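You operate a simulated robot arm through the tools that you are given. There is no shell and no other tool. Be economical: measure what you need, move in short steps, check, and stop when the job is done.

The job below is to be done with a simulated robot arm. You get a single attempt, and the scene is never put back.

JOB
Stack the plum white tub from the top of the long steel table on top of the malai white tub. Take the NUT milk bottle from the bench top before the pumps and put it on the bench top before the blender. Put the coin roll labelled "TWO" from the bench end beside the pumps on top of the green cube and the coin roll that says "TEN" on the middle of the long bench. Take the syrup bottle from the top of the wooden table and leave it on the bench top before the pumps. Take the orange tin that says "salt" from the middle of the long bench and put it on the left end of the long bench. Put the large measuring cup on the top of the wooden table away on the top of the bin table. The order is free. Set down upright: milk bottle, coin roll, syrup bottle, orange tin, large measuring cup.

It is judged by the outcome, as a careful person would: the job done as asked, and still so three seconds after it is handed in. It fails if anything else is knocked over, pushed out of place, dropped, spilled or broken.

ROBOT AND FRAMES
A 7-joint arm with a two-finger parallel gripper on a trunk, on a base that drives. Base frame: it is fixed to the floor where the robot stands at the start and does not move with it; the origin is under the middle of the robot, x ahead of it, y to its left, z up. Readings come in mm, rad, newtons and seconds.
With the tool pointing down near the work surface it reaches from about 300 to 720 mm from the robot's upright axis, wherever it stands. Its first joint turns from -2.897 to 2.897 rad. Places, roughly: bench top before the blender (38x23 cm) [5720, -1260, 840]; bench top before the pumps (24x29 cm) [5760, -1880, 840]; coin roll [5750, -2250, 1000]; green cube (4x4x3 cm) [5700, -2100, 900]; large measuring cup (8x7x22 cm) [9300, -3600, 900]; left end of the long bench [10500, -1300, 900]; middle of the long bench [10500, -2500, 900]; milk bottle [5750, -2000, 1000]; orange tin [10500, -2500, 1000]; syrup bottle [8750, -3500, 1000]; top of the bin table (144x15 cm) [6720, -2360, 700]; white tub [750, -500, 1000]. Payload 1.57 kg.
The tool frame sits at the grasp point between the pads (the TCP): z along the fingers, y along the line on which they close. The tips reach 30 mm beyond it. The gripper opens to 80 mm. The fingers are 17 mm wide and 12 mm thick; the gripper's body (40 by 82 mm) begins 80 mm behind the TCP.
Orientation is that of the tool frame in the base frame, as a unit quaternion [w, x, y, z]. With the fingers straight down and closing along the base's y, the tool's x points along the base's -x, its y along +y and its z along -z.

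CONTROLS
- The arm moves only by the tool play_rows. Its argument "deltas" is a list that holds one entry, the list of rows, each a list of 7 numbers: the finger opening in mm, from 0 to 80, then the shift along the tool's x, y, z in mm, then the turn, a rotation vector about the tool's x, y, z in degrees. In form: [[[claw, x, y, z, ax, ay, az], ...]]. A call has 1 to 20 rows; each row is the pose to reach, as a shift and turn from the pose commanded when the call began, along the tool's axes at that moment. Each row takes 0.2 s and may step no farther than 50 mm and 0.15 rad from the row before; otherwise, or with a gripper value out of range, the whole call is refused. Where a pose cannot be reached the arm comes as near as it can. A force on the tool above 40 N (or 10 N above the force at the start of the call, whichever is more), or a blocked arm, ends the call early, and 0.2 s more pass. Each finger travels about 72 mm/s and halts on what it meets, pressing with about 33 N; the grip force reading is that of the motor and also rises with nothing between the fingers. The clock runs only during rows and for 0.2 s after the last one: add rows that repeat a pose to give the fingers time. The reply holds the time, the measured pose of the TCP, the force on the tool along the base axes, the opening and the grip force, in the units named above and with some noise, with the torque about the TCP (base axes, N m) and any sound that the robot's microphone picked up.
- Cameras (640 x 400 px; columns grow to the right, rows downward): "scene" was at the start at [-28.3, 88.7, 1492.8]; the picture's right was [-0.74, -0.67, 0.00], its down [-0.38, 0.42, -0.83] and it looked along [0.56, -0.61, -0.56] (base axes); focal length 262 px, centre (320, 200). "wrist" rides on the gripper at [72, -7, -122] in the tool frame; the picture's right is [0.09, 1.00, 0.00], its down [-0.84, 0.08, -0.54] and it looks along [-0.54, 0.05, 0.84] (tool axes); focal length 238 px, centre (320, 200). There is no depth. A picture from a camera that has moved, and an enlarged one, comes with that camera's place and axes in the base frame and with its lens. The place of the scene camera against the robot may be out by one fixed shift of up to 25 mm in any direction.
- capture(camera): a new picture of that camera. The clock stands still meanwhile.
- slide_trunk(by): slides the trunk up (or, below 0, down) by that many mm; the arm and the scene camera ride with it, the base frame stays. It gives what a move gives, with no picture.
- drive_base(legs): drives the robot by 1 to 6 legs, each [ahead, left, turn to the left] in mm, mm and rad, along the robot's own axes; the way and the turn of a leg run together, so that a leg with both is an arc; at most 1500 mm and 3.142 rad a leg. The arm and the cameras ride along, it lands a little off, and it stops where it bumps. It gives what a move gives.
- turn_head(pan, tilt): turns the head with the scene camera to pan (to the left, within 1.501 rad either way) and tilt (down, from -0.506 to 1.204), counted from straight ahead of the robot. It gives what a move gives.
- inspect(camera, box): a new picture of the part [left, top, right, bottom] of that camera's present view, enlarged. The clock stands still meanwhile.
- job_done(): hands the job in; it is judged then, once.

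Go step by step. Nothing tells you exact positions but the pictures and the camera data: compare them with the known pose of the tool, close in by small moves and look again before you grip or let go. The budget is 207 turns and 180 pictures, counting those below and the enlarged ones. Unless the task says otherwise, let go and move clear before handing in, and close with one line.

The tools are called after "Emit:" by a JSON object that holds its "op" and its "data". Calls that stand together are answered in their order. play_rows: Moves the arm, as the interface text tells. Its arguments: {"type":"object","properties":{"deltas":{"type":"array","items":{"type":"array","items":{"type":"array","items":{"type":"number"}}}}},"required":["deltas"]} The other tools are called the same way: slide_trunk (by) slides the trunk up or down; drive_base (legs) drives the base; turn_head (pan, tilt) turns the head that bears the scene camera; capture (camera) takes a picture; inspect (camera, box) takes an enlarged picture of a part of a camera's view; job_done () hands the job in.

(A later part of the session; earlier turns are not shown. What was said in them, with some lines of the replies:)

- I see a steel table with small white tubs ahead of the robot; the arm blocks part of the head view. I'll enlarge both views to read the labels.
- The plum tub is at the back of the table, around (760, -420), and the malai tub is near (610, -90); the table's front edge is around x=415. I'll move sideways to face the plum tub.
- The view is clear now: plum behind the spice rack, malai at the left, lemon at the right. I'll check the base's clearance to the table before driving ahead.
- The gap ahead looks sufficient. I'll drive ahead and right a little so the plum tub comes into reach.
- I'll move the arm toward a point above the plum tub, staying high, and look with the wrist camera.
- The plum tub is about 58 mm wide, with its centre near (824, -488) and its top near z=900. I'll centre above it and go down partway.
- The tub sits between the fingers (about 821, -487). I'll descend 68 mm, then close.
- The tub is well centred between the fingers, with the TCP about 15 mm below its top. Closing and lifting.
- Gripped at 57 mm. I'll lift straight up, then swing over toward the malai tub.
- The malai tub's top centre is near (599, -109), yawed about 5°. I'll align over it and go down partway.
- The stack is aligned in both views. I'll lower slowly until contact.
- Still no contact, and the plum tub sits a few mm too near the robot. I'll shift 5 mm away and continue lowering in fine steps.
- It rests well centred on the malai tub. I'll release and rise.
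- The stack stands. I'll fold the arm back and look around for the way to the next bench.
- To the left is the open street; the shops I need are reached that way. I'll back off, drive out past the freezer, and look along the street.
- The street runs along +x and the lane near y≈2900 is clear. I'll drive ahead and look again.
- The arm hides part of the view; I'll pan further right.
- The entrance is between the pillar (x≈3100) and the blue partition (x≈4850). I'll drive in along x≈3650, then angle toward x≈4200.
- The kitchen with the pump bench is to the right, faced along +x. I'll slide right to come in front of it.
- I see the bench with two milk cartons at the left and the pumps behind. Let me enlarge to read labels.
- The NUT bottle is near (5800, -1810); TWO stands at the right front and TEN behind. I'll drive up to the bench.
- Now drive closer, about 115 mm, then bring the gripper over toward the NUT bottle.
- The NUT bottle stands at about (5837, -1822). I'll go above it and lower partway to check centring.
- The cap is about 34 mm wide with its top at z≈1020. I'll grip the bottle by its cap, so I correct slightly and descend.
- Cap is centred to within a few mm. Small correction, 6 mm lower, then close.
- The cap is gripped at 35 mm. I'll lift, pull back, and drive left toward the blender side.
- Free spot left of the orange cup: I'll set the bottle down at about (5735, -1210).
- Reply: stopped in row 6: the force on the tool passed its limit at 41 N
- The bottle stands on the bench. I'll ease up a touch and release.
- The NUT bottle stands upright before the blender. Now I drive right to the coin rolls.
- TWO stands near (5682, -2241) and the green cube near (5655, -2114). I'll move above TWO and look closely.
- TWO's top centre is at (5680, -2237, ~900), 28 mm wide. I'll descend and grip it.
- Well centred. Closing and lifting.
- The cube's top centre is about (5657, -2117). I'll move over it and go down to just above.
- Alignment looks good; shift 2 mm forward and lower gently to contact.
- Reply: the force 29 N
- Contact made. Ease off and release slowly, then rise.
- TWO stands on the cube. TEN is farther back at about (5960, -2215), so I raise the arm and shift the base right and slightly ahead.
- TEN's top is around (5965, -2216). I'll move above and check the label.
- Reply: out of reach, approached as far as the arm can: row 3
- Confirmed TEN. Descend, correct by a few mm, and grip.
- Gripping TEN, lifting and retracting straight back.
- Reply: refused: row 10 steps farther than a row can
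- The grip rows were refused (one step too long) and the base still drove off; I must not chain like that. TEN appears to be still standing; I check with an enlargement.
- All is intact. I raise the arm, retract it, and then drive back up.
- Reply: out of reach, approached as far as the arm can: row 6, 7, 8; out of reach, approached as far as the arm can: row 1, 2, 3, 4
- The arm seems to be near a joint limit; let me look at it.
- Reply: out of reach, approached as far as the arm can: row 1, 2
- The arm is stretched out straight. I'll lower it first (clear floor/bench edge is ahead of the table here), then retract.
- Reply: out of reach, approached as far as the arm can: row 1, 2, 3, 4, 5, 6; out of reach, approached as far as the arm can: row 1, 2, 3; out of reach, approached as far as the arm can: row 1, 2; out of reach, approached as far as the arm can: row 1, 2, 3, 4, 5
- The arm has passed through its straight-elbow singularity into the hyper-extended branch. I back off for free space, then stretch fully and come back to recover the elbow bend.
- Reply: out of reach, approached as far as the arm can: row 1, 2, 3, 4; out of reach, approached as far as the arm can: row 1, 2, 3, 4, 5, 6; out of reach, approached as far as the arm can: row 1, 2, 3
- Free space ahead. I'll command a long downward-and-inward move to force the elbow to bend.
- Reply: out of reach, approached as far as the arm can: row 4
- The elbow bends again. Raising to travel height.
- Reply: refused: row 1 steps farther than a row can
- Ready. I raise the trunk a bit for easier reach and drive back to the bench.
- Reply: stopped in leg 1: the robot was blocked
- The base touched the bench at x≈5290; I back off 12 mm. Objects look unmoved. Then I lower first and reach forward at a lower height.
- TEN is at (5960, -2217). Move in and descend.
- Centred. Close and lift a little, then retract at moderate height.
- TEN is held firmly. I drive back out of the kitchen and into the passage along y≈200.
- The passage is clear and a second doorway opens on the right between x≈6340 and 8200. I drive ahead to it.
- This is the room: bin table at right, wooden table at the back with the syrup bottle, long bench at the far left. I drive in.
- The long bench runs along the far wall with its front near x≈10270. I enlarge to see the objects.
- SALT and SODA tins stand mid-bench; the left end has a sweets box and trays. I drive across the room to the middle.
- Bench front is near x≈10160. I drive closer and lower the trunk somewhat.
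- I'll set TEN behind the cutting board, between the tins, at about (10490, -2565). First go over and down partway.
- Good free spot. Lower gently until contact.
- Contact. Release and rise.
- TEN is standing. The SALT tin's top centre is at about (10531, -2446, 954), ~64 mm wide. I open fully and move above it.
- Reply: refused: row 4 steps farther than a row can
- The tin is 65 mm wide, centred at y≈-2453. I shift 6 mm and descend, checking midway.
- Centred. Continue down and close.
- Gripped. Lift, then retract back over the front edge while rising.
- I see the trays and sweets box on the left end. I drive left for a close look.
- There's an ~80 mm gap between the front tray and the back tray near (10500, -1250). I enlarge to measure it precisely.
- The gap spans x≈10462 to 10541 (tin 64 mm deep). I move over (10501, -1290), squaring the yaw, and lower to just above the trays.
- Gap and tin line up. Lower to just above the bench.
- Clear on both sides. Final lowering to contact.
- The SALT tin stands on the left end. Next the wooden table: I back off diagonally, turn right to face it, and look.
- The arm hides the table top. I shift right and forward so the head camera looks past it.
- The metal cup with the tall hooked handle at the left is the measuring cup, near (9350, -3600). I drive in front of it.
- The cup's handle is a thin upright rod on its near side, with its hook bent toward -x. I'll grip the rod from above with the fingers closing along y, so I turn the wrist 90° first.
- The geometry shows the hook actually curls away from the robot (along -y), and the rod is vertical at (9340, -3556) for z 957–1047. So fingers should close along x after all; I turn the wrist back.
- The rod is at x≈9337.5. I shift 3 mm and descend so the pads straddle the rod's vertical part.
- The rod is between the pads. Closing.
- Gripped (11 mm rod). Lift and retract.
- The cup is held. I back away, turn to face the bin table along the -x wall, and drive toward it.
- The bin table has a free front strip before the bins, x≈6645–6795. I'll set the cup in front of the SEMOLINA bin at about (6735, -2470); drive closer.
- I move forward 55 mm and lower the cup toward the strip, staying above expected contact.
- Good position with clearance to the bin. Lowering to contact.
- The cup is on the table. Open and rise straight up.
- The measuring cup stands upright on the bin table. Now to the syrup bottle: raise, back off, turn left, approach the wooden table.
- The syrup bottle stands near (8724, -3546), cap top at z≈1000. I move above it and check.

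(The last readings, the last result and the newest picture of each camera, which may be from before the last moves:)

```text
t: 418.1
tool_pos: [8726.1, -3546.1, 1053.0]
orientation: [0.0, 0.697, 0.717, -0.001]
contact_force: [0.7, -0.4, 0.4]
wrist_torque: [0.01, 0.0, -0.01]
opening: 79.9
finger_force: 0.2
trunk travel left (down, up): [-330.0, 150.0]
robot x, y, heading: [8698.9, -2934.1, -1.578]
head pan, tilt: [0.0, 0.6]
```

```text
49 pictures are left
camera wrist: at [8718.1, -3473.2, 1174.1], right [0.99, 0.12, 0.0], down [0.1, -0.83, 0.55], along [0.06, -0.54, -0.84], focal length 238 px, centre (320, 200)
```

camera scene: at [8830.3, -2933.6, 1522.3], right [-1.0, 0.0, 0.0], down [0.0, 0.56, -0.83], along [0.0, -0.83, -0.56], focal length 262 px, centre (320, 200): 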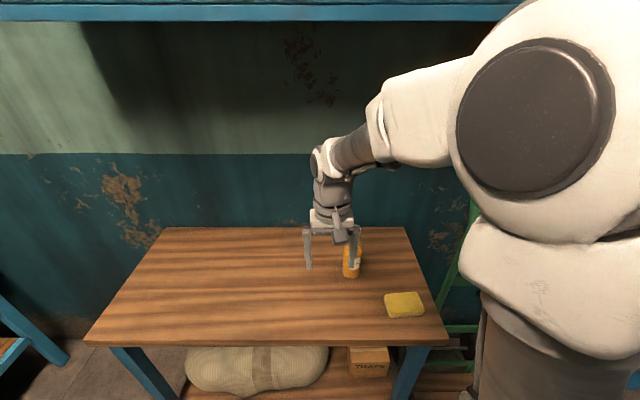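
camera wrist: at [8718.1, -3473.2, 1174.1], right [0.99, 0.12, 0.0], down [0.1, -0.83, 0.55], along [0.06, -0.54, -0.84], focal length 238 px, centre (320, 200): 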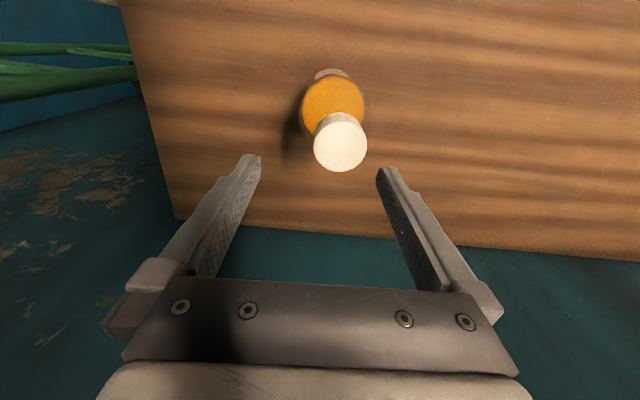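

Cap centre is about (8738, -3530), top near z≈1010. Correct and go lower, then check.

Emit:
{"op": "play_rows", "data": {"deltas": [[[80, 16, 12, 0, 0, 0, 0], [80, 16, 12, 20, 0, 0, 0], [80, 16, 12, 38, 0, 0, 0], [80, 16, 12, 38, 0, 0, 0]]]}}

Emit:
{"op": "capture", "data": {"camera": "wrist"}}

```text
t: 419.1
tool_pos: [8736.7, -3533.4, 1015.4]
orientation: [0.001, 0.698, 0.717, -0.002]
contact_force: [-0.1, -0.7, 0.5]
wrist_torque: [-0.01, 0.0, 0.02]
opening: 79.9
finger_force: 0.0
trunk travel left (down, up): [-330.0, 150.0]
robot x, y, heading: [8700.0, -2942.0, -1.572]
head pan, tilt: [0.0, 0.6]
```

```text
48 pictures are left
camera wrist: at [8727.7, -3459.7, 1137.9], right [0.99, 0.12, 0.0], down [0.1, -0.83, 0.55], along [0.06, -0.54, -0.84], focal length 238 px, centre (320, 200)
```

wrist: 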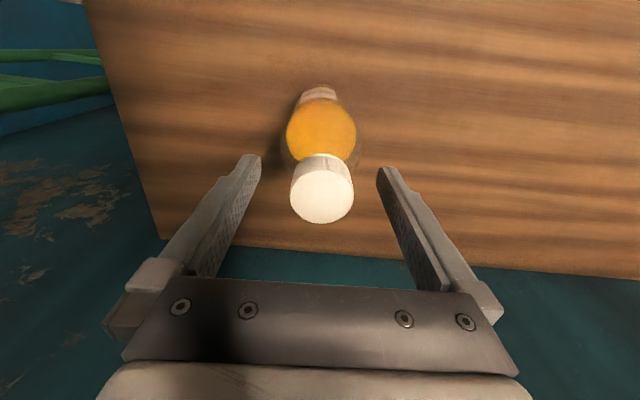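

Nearly perfect centring with the TCP at cap-top height. Lower 13 mm and close.

Emit:
{"op": "play_rows", "data": {"deltas": [[[80, -2, 0, 8, 0, 0, 0], [80, -2, 0, 13, 0, 0, 0], [60, -2, 0, 13, 0, 0, 0], [40, -2, 0, 13, 0, 0, 0], [25, -2, 0, 13, 0, 0, 0], [25, -2, 0, 13, 0, 0, 0], [25, -2, 0, 13, 0, 0, 0]]]}}

Emit:
{"op": "capture", "data": {"camera": "wrist"}}

```text
t: 420.7
tool_pos: [8735.1, -3531.5, 1003.3]
orientation: [0.001, 0.697, 0.717, -0.002]
contact_force: [-1.9, 0.3, 0.4]
wrist_torque: [0.01, 0.07, 0.0]
opening: 58.5
finger_force: 32.7
trunk travel left (down, up): [-330.0, 150.0]
robot x, y, heading: [8700.0, -2936.7, -1.571]
head pan, tilt: [0.0, 0.6]
```

```text
47 pictures are left
camera wrist: at [8727.8, -3460.6, 1124.6], right [0.99, 0.12, 0.0], down [0.1, -0.83, 0.54], along [0.06, -0.54, -0.84], focal length 238 px, centre (320, 200)
```

wrist: 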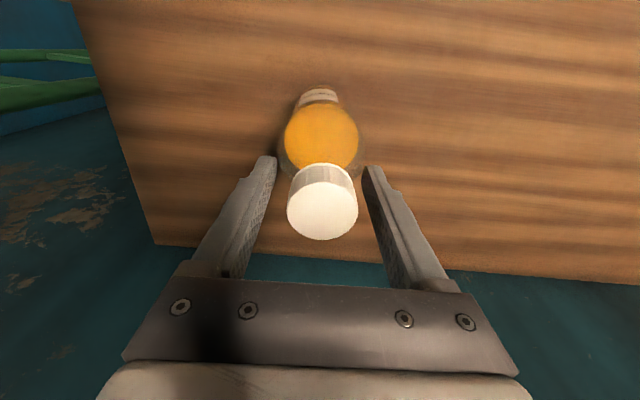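

The fingertips met the shoulder (58 mm), not the cap. A body grip is better: reopen, go lower by ~45 mm, and close on the bottle's body.

Emit:
{"op": "play_rows", "data": {"deltas": [[[70, 0, 0, 0, 0, 0, 0], [80, 0, 0, 0, 0, 0, 0], [80, 0, 0, 0, 0, 0, 0], [80, 0, 0, 15, 0, 0, 0], [80, 0, 0, 30, 0, 0, 0], [80, 0, 0, 45, 0, 0, 0], [80, 0, 0, 45, 0, 0, 0]]]}}

Emit:
{"op": "capture", "data": {"camera": "wrist"}}

```text
t: 422.3
tool_pos: [8735.2, -3532.9, 961.8]
orientation: [0.003, 0.697, 0.717, -0.004]
contact_force: [-2.0, -2.0, 23.8]
wrist_torque: [0.45, -0.02, 0.05]
opening: 80.0
finger_force: 0.1
trunk travel left (down, up): [-330.0, 150.0]
robot x, y, heading: [8697.2, -2937.2, -1.573]
head pan, tilt: [0.0, 0.6]
```

```text
46 pictures are left
camera wrist: at [8727.8, -3460.2, 1083.2], right [0.99, 0.12, 0.0], down [0.1, -0.83, 0.55], along [0.06, -0.55, -0.83], focal length 238 px, centre (320, 200)
```

wrist: 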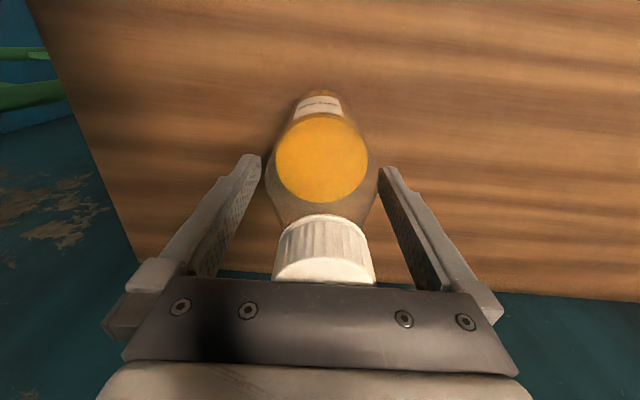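

The palm just touched the cap; raise 8 mm and close on the body.

Emit:
{"op": "play_rows", "data": {"deltas": [[[80, 0, 0, -8, 0, 0, 0], [80, 0, 0, -10, 0, 0, 0], [70, 0, 0, -10, 0, 0, 0], [60, 0, 0, -10, 0, 0, 0], [50, 0, 0, -10, 0, 0, 0], [50, 0, 0, -10, 0, 0, 0]]]}}

Emit:
{"op": "capture", "data": {"camera": "wrist"}}

```text
t: 423.7
tool_pos: [8737.3, -3533.0, 967.0]
orientation: [0.002, 0.697, 0.717, -0.002]
contact_force: [-0.4, 0.0, -0.2]
wrist_torque: [0.04, -0.01, 0.0]
opening: 58.3
finger_force: 32.9
trunk travel left (down, up): [-330.0, 150.0]
robot x, y, heading: [8694.9, -2936.3, -1.57]
head pan, tilt: [0.0, 0.6]
```

```text
45 pictures are left
camera wrist: at [8728.7, -3460.7, 1089.3], right [0.99, 0.12, 0.0], down [0.1, -0.83, 0.54], along [0.06, -0.54, -0.84], focal length 238 px, centre (320, 200)
```

wrist: 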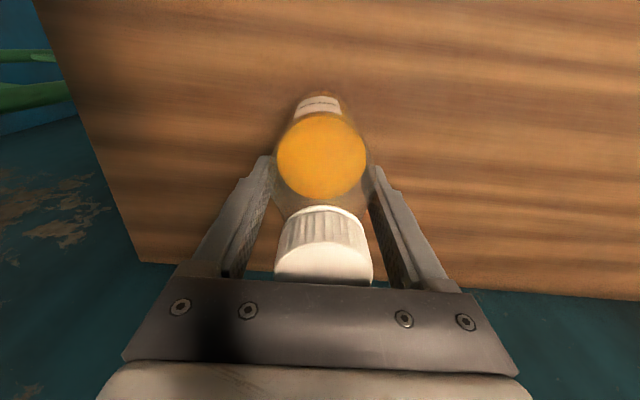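

Gripped at 58 mm on the body. Lift and retract, then begin the drive back.

Emit:
{"op": "play_rows", "data": {"deltas": [[[50, 0, 0, -25, 0, 0, 0], [50, 0, 0, -60, 0, 0, 0], [50, 0, 0, -100, 0, 0, 0], [50, 45, 0, -110, 0, 0, 0], [50, 90, 0, -120, 0, 0, 0], [50, 135, 0, -130, 0, 0, 0], [50, 180, 0, -140, 0, 0, 0], [50, 215, 0, -150, 0, 0, 0]]]}}

Emit:
{"op": "capture", "data": {"camera": "wrist"}}

```text
t: 425.5
tool_pos: [8729.4, -3316.7, 1118.9]
orientation: [0.001, 0.698, 0.716, -0.002]
contact_force: [-0.2, 0.0, -4.2]
wrist_torque: [-0.06, -0.03, -0.01]
opening: 58.8
finger_force: 32.9
trunk travel left (down, up): [-330.0, 150.0]
robot x, y, heading: [8694.6, -2938.8, -1.574]
head pan, tilt: [0.0, 0.6]
```

```text
44 pictures are left
camera wrist: at [8721.5, -3243.9, 1241.8], right [0.99, 0.12, 0.0], down [0.1, -0.83, 0.55], along [0.06, -0.54, -0.84], focal length 238 px, centre (320, 200)
```

wrist: 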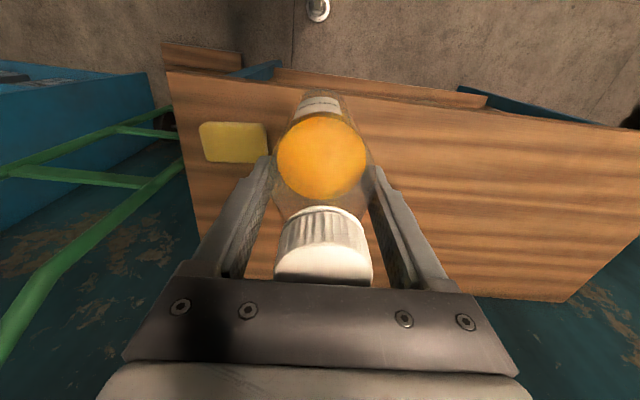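

The bottle is held firmly. Backing away, turning to heading 0, and reversing toward the doorway.

Emit:
{"op": "drive_base", "data": {"legs": [[-650, 0, 0], [0, 0, 1.571], [-1450, 0, 0]]}}

```text
t: 444.3
tool_pos: [7661.7, -2262.5, 1120.4]
orientation: [0.002, -0.031, 1.0, 0.0]
contact_force: [0.1, 0.2, -3.5]
wrist_torque: [0.02, -0.04, 0.02]
opening: 58.8
finger_force: 32.9
trunk travel left (down, up): [-330.0, 150.0]
robot x, y, heading: [7282.0, -2311.2, 0.034]
head pan, tilt: [0.0, 0.6]
```

Emit:
{"op": "drive_base", "data": {"legs": [[-110, 1400, -0.034], [0, 1040, 0]]}}

```text
t: 462.8
tool_pos: [7599.9, 158.9, 1119.7]
orientation: [0.002, 0.011, 1.0, 0.0]
contact_force: [0.6, -0.1, -3.9]
wrist_torque: [0.01, -0.05, 0.0]
opening: 58.7
finger_force: 32.8
trunk travel left (down, up): [-330.0, 150.0]
robot x, y, heading: [7224.6, 145.0, -0.055]
head pan, tilt: [0.0, 0.6]
```

Emit:
{"op": "drive_base", "data": {"legs": [[0, 30, 0.055], [-1450, 20, 0]]}}

```text
t: 472.9
tool_pos: [6150.6, 231.6, 1120.2]
orientation: [0.001, -0.01, 1.0, 0.001]
contact_force: [0.3, 0.6, -3.4]
wrist_torque: [0.02, -0.08, 0.0]
opening: 58.7
finger_force: 32.9
trunk travel left (down, up): [-330.0, 150.0]
robot x, y, heading: [5771.1, 202.3, -0.011]
head pan, tilt: [0.0, 0.6]
```

Emit:
{"op": "drive_base", "data": {"legs": [[-1470, 20, 0.011]]}}

```text
t: 482.5
tool_pos: [4700.9, 255.9, 1118.2]
orientation: [0.002, -0.026, 1.0, 0.0]
contact_force: [-0.5, 0.3, -4.2]
wrist_torque: [0.0, -0.05, 0.03]
opening: 58.7
finger_force: 33.1
trunk travel left (down, up): [-330.0, 150.0]
robot x, y, heading: [4326.1, 215.3, 0.018]
head pan, tilt: [0.0, 0.6]
```

Emit:
{"op": "drive_base", "data": {"legs": [[-40, -1030, -0.018], [0, -1000, 0]]}}

Emit:
{"op": "turn_head", "data": {"pan": 0.1, "tilt": 0.5}}

Emit:
{"op": "capture", "data": {"camera": "scene"}}

```text
t: 497.8
tool_pos: [4704.3, -1753.0, 1119.6]
orientation: [0.001, -0.025, 1.0, 0.0]
contact_force: [-0.2, 0.0, -4.0]
wrist_torque: [0.01, -0.04, 0.01]
opening: 58.7
finger_force: 33.4
trunk travel left (down, up): [-330.0, 150.0]
robot x, y, heading: [4323.9, -1789.5, 0.018]
head pan, tilt: [0.0, 0.6]
```

```text
t: 498.5
tool_pos: [4703.2, -1752.6, 1119.8]
orientation: [0.001, -0.026, 1.0, 0.0]
contact_force: [-0.2, -0.2, -3.7]
wrist_torque: [0.0, -0.06, 0.01]
opening: 58.6
finger_force: 32.8
trunk travel left (down, up): [-330.0, 150.0]
robot x, y, heading: [4325.0, -1790.3, 0.02]
head pan, tilt: [0.099, 0.499]
```

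```text
43 pictures are left
camera scene: at [4326.8, -1630.1, 1531.3], right [0.12, -0.99, 0.0], down [-0.48, -0.06, -0.88], along [0.87, 0.1, -0.48], focal length 262 px, centre (320, 200)
```

scene: 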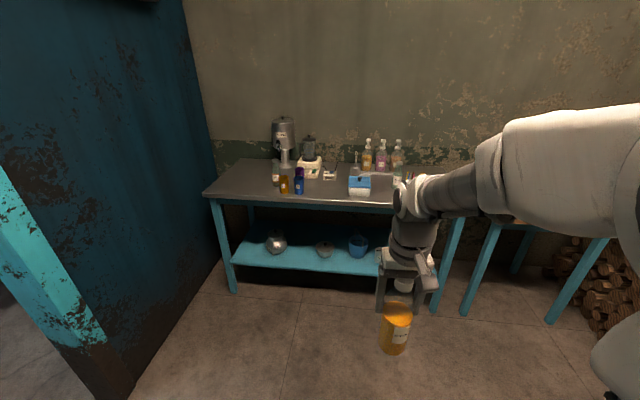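

Now up to the pump bench.

Emit:
{"op": "drive_base", "data": {"legs": [[930, -75, -0.02]]}}

Emit:
{"op": "capture", "data": {"camera": "wrist"}}

```text
t: 504.9
tool_pos: [5630.8, -1835.3, 1119.8]
orientation: [0.001, -0.011, 1.0, 0.0]
contact_force: [0.2, 1.0, -3.9]
wrist_torque: [0.02, -0.07, 0.0]
opening: 59.0
finger_force: 32.7
trunk travel left (down, up): [-330.0, 150.0]
robot x, y, heading: [5252.8, -1861.7, -0.013]
head pan, tilt: [0.099, 0.499]
```

```text
42 pictures are left
camera wrist: at [5559.0, -1841.6, 1241.6], right [-0.11, 0.99, 0.0], down [0.83, 0.09, 0.54], along [0.54, 0.06, -0.84], focal length 238 px, centre (320, 200)
```

wrist: 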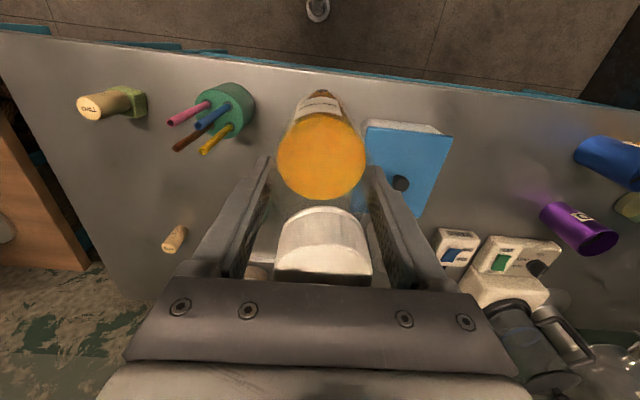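

I'll put the bottle where NUT stood, about (5805, -1822). Move over and lower partway.

Emit:
{"op": "play_rows", "data": {"deltas": [[[50, -44, 4, 0, 0, 0, 0], [50, -88, 8, 0, 0, 0, 0], [50, -132, 13, 0, 0, 0, 0], [50, -174, 17, 0, 0, 0, 0], [50, -174, 17, 30, 0, 0, 0], [50, -174, 17, 60, 0, 0, 0], [50, -174, 17, 80, 0, 0, 0], [50, -174, 17, 80, 0, 0, 0]]]}}

Emit:
{"op": "turn_head", "data": {"pan": 0.0, "tilt": 0.8}}

Emit:
{"op": "capture", "data": {"camera": "scene"}}

Emit:
{"op": "capture", "data": {"camera": "wrist"}}

```text
t: 506.7
tool_pos: [5806.3, -1813.6, 1040.7]
orientation: [0.002, -0.01, 1.0, 0.0]
contact_force: [-0.2, 0.2, -4.1]
wrist_torque: [-0.01, -0.05, 0.03]
opening: 58.8
finger_force: 33.2
trunk travel left (down, up): [-330.0, 150.0]
robot x, y, heading: [5249.3, -1859.4, -0.008]
head pan, tilt: [0.099, 0.499]
```

```text
t: 507.5
tool_pos: [5805.8, -1813.3, 1040.2]
orientation: [0.001, -0.011, 1.0, -0.001]
contact_force: [-0.1, -0.3, -4.3]
wrist_torque: [-0.01, -0.02, -0.01]
opening: 58.5
finger_force: 32.7
trunk travel left (down, up): [-330.0, 150.0]
robot x, y, heading: [5249.6, -1863.4, -0.014]
head pan, tilt: [0.0, 0.799]
```

```text
41 pictures are left
camera scene: at [5247.5, -1708.4, 1505.5], right [-0.01, -1.0, 0.0], down [-0.72, 0.01, -0.7], along [0.7, -0.01, -0.72], focal length 262 px, centre (320, 200)
```

scene: 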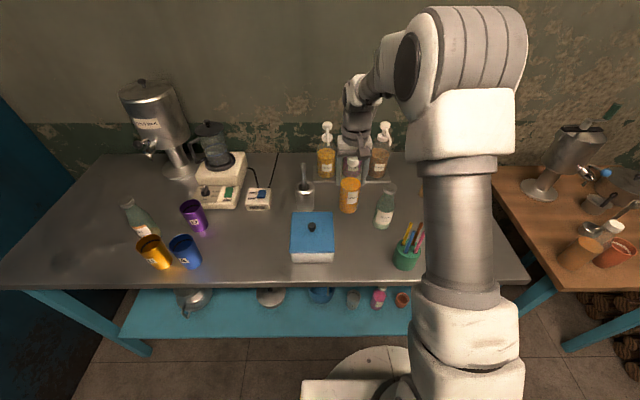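

```text
40 pictures are left
camera wrist: at [5734.4, -1821.1, 1162.1], right [-0.11, 0.99, 0.0], down [0.83, 0.09, 0.54], along [0.54, 0.06, -0.84], focal length 238 px, centre (320, 200)
```

wrist: 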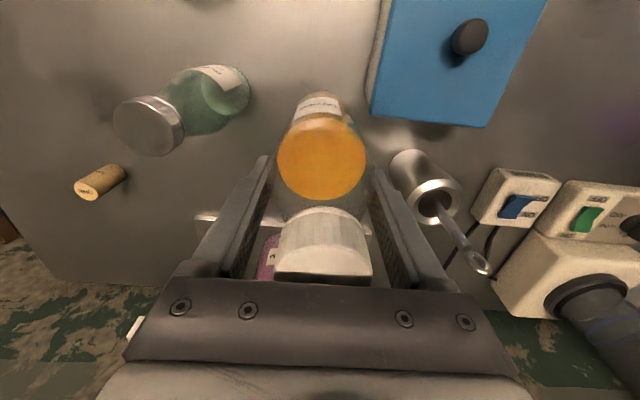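

Clear on all sides. Lower gently until contact.

Emit:
{"op": "play_rows", "data": {"deltas": [[[50, 0, 0, 12, 0, 0, 0], [50, 0, 0, 22, 0, 0, 0], [50, 0, 0, 28, 0, 0, 0], [50, 0, 0, 32, 0, 0, 0], [50, 0, 0, 36, 0, 0, 0], [50, 0, 0, 36, 0, 0, 0]]]}}

Emit:
{"op": "inspect", "data": {"camera": "scene", "box": [300, 130, 420, 230]}}

```text
t: 508.9
tool_pos: [5804.7, -1814.3, 1003.3]
orientation: [0.0, -0.01, 1.0, 0.0]
contact_force: [0.8, -1.5, -4.2]
wrist_torque: [-0.03, -0.07, 0.02]
opening: 58.7
finger_force: 33.2
trunk travel left (down, up): [-330.0, 150.0]
robot x, y, heading: [5249.7, -1861.6, -0.011]
head pan, tilt: [0.0, 0.799]
```

```text
4.00 times, centred on (360, 180) of scene
camera zoom: at [5247.4, -1708.5, 1505.4], right [-0.01, -1.0, 0.0], down [-0.72, 0.01, -0.7], along [0.7, -0.01, -0.72], focal length 1050 px, centre (160, 280)
```

zoom: 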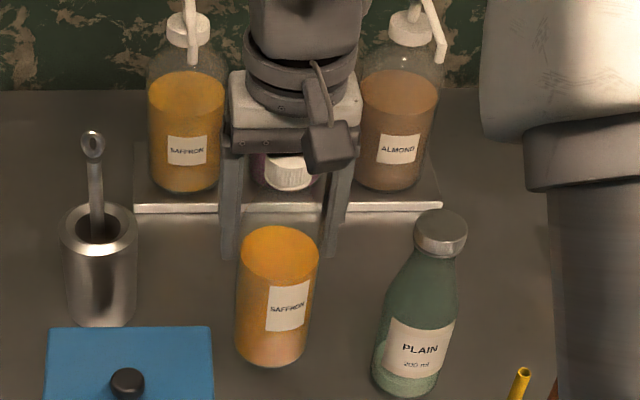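

Emit:
{"op": "play_rows", "data": {"deltas": [[[50, 0, 0, 3, 0, 0, 0], [50, 0, 0, 6, 0, 0, 0], [50, 0, 0, 9, 0, 0, 0], [50, 0, 0, 12, 0, 0, 0], [50, 0, 0, 14, 0, 0, 0], [50, 0, 0, 14, 0, 0, 0]]]}}

```text
t: 510.3
tool_pos: [5805.6, -1813.7, 989.9]
orientation: [0.002, -0.011, 1.0, 0.0]
contact_force: [0.5, 0.0, -3.4]
wrist_torque: [-0.01, -0.01, 0.0]
opening: 58.5
finger_force: 33.1
trunk travel left (down, up): [-330.0, 150.0]
robot x, y, heading: [5257.0, -1859.5, -0.013]
head pan, tilt: [0.0, 0.799]
```

Emit:
{"op": "play_rows", "data": {"deltas": [[[50, 0, 0, 3, 0, 0, 0], [50, 0, 0, 6, 0, 0, 0], [50, 0, 0, 8, 0, 0, 0], [50, 0, 0, 10, 0, 0, 0], [50, 0, 0, 12, 0, 0, 0], [50, 0, 0, 12, 0, 0, 0]]]}}

Emit:
{"op": "inspect", "data": {"camera": "scene", "box": [300, 130, 420, 230]}}

```text
t: 511.7
tool_pos: [5803.9, -1814.9, 977.9]
orientation: [0.002, -0.01, 1.0, -0.001]
contact_force: [0.2, -0.4, -4.0]
wrist_torque: [0.0, -0.06, -0.01]
opening: 58.8
finger_force: 32.6
trunk travel left (down, up): [-330.0, 150.0]
robot x, y, heading: [5252.7, -1861.2, -0.011]
head pan, tilt: [0.0, 0.799]
```

```text
4.00 times, centred on (360, 180) of scene
camera zoom: at [5247.4, -1708.5, 1505.4], right [-0.01, -1.0, 0.0], down [-0.72, 0.01, -0.7], along [0.7, -0.01, -0.72], focal length 1050 px, centre (160, 280)
```

zoom: 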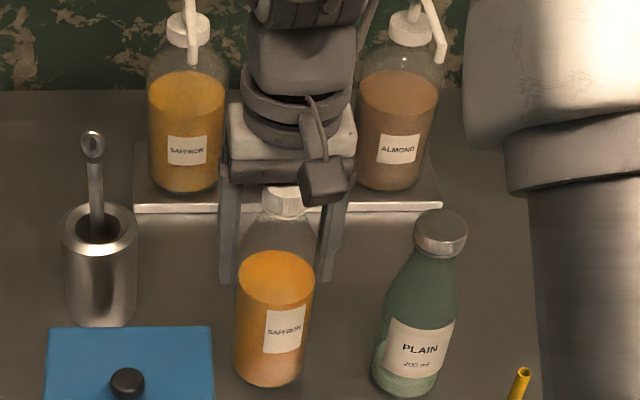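

Still a little above. Continue slowly.

Emit:
{"op": "play_rows", "data": {"deltas": [[[50, 0, 0, 3, 0, 0, 0], [50, 0, 0, 6, 0, 0, 0], [50, 0, 0, 8, 0, 0, 0], [50, 0, 0, 10, 0, 0, 0], [50, 0, 0, 12, 0, 0, 0], [50, 0, 0, 12, 0, 0, 0]]]}}

```text
t: 513.1
tool_pos: [5804.5, -1814.5, 967.1]
orientation: [0.002, -0.01, 1.0, 0.0]
contact_force: [0.4, -0.4, 11.5]
wrist_torque: [0.06, 0.48, 0.0]
opening: 58.9
finger_force: 32.7
trunk travel left (down, up): [-330.0, 150.0]
robot x, y, heading: [5252.2, -1863.1, -0.011]
head pan, tilt: [0.0, 0.799]
```

Contact. Release and rise.

Emit:
{"op": "play_rows", "data": {"deltas": [[[62, 0, 0, -1, 0, 0, 0], [70, 0, 0, -1, 0, 0, 0], [79, 0, 0, -1, 0, 0, 0], [79, 0, 0, -1, 0, 0, 0], [79, 0, 0, -25, 0, 0, 0], [79, 0, 0, -60, 0, 0, 0], [79, 0, 0, -105, 0, 0, 0], [79, 20, 0, -145, 0, 0, 0], [79, 60, 0, -165, 0, 0, 0], [79, 105, 0, -165, 0, 0, 0], [79, 150, 0, -165, 0, 0, 0]]]}}

Emit:
{"op": "capture", "data": {"camera": "scene"}}

```text
t: 515.5
tool_pos: [5654.2, -1818.3, 1131.3]
orientation: [0.002, -0.011, 1.0, 0.0]
contact_force: [0.7, -0.1, 0.1]
wrist_torque: [0.0, 0.04, 0.01]
opening: 79.0
finger_force: 0.0
trunk travel left (down, up): [-330.0, 150.0]
robot x, y, heading: [5251.9, -1859.0, -0.01]
head pan, tilt: [0.0, 0.799]
```

```text
37 pictures are left
camera scene: at [5247.1, -1708.5, 1505.4], right [-0.01, -1.0, 0.0], down [-0.72, 0.01, -0.7], along [0.7, -0.01, -0.72], focal length 262 px, centre (320, 200)
```

scene: 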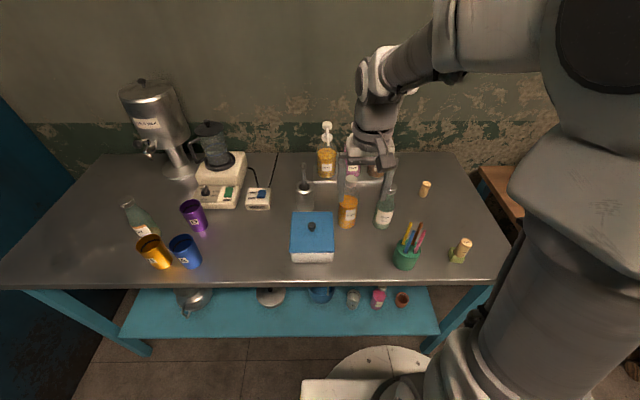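

All pieces seem in place here. A final enlarged check of this bench.

Emit:
{"op": "inspect", "data": {"camera": "scene", "box": [280, 120, 500, 280]}}

Emit:
{"op": "inspect", "data": {"camera": "scene", "box": [100, 130, 300, 280]}}

```text
2.50 times, centred on (390, 200) of scene
camera zoom: at [5247.1, -1708.5, 1505.4], right [-0.01, -1.0, 0.0], down [-0.72, 0.01, -0.7], along [0.7, -0.01, -0.72], focal length 656 px, centre (145, 200)
```

zoom: 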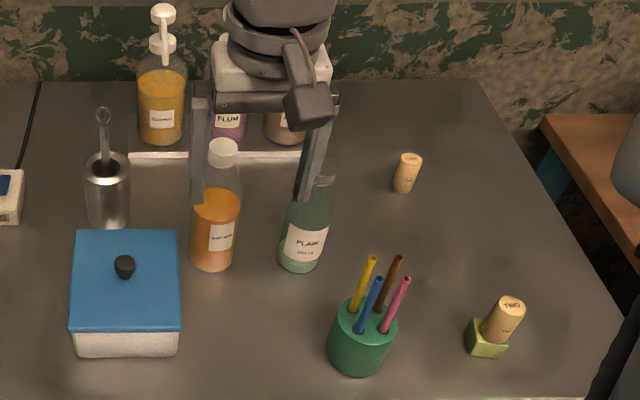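

```text
2.67 times, centred on (200, 205) of scene
camera zoom: at [5247.1, -1708.5, 1505.4], right [-0.01, -1.0, 0.0], down [-0.72, 0.01, -0.7], along [0.7, -0.01, -0.72], focal length 700 px, centre (640, 187)
```

zoom: 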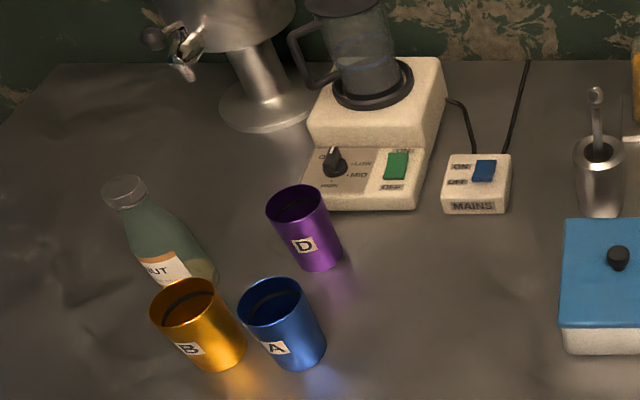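

Everything stands as asked. I back off slightly and hand in.

Emit:
{"op": "drive_base", "data": {"legs": [[-300, 0, 0]]}}

Emit:
{"op": "job_done", "data": {}}

```text
t: 518.0
tool_pos: [5357.8, -1814.6, 1131.4]
orientation: [0.002, -0.01, 1.0, 0.0]
contact_force: [0.2, -0.4, -0.4]
wrist_torque: [0.01, 0.01, 0.01]
opening: 79.2
finger_force: 0.1
trunk travel left (down, up): [-330.0, 150.0]
robot x, y, heading: [4956.0, -1861.3, -0.009]
head pan, tilt: [0.0, 0.799]
```

```text
The job is handed in.
```

All seven items are where you asked and the job is handed in: plum tub on malai, NUT bottle, TWO on the green cube, TEN, syrup, salt tin and measuring cup. Each item that had to be upright was standing when last pictured. The base bumped the pump bench once and nothing there looked moved.
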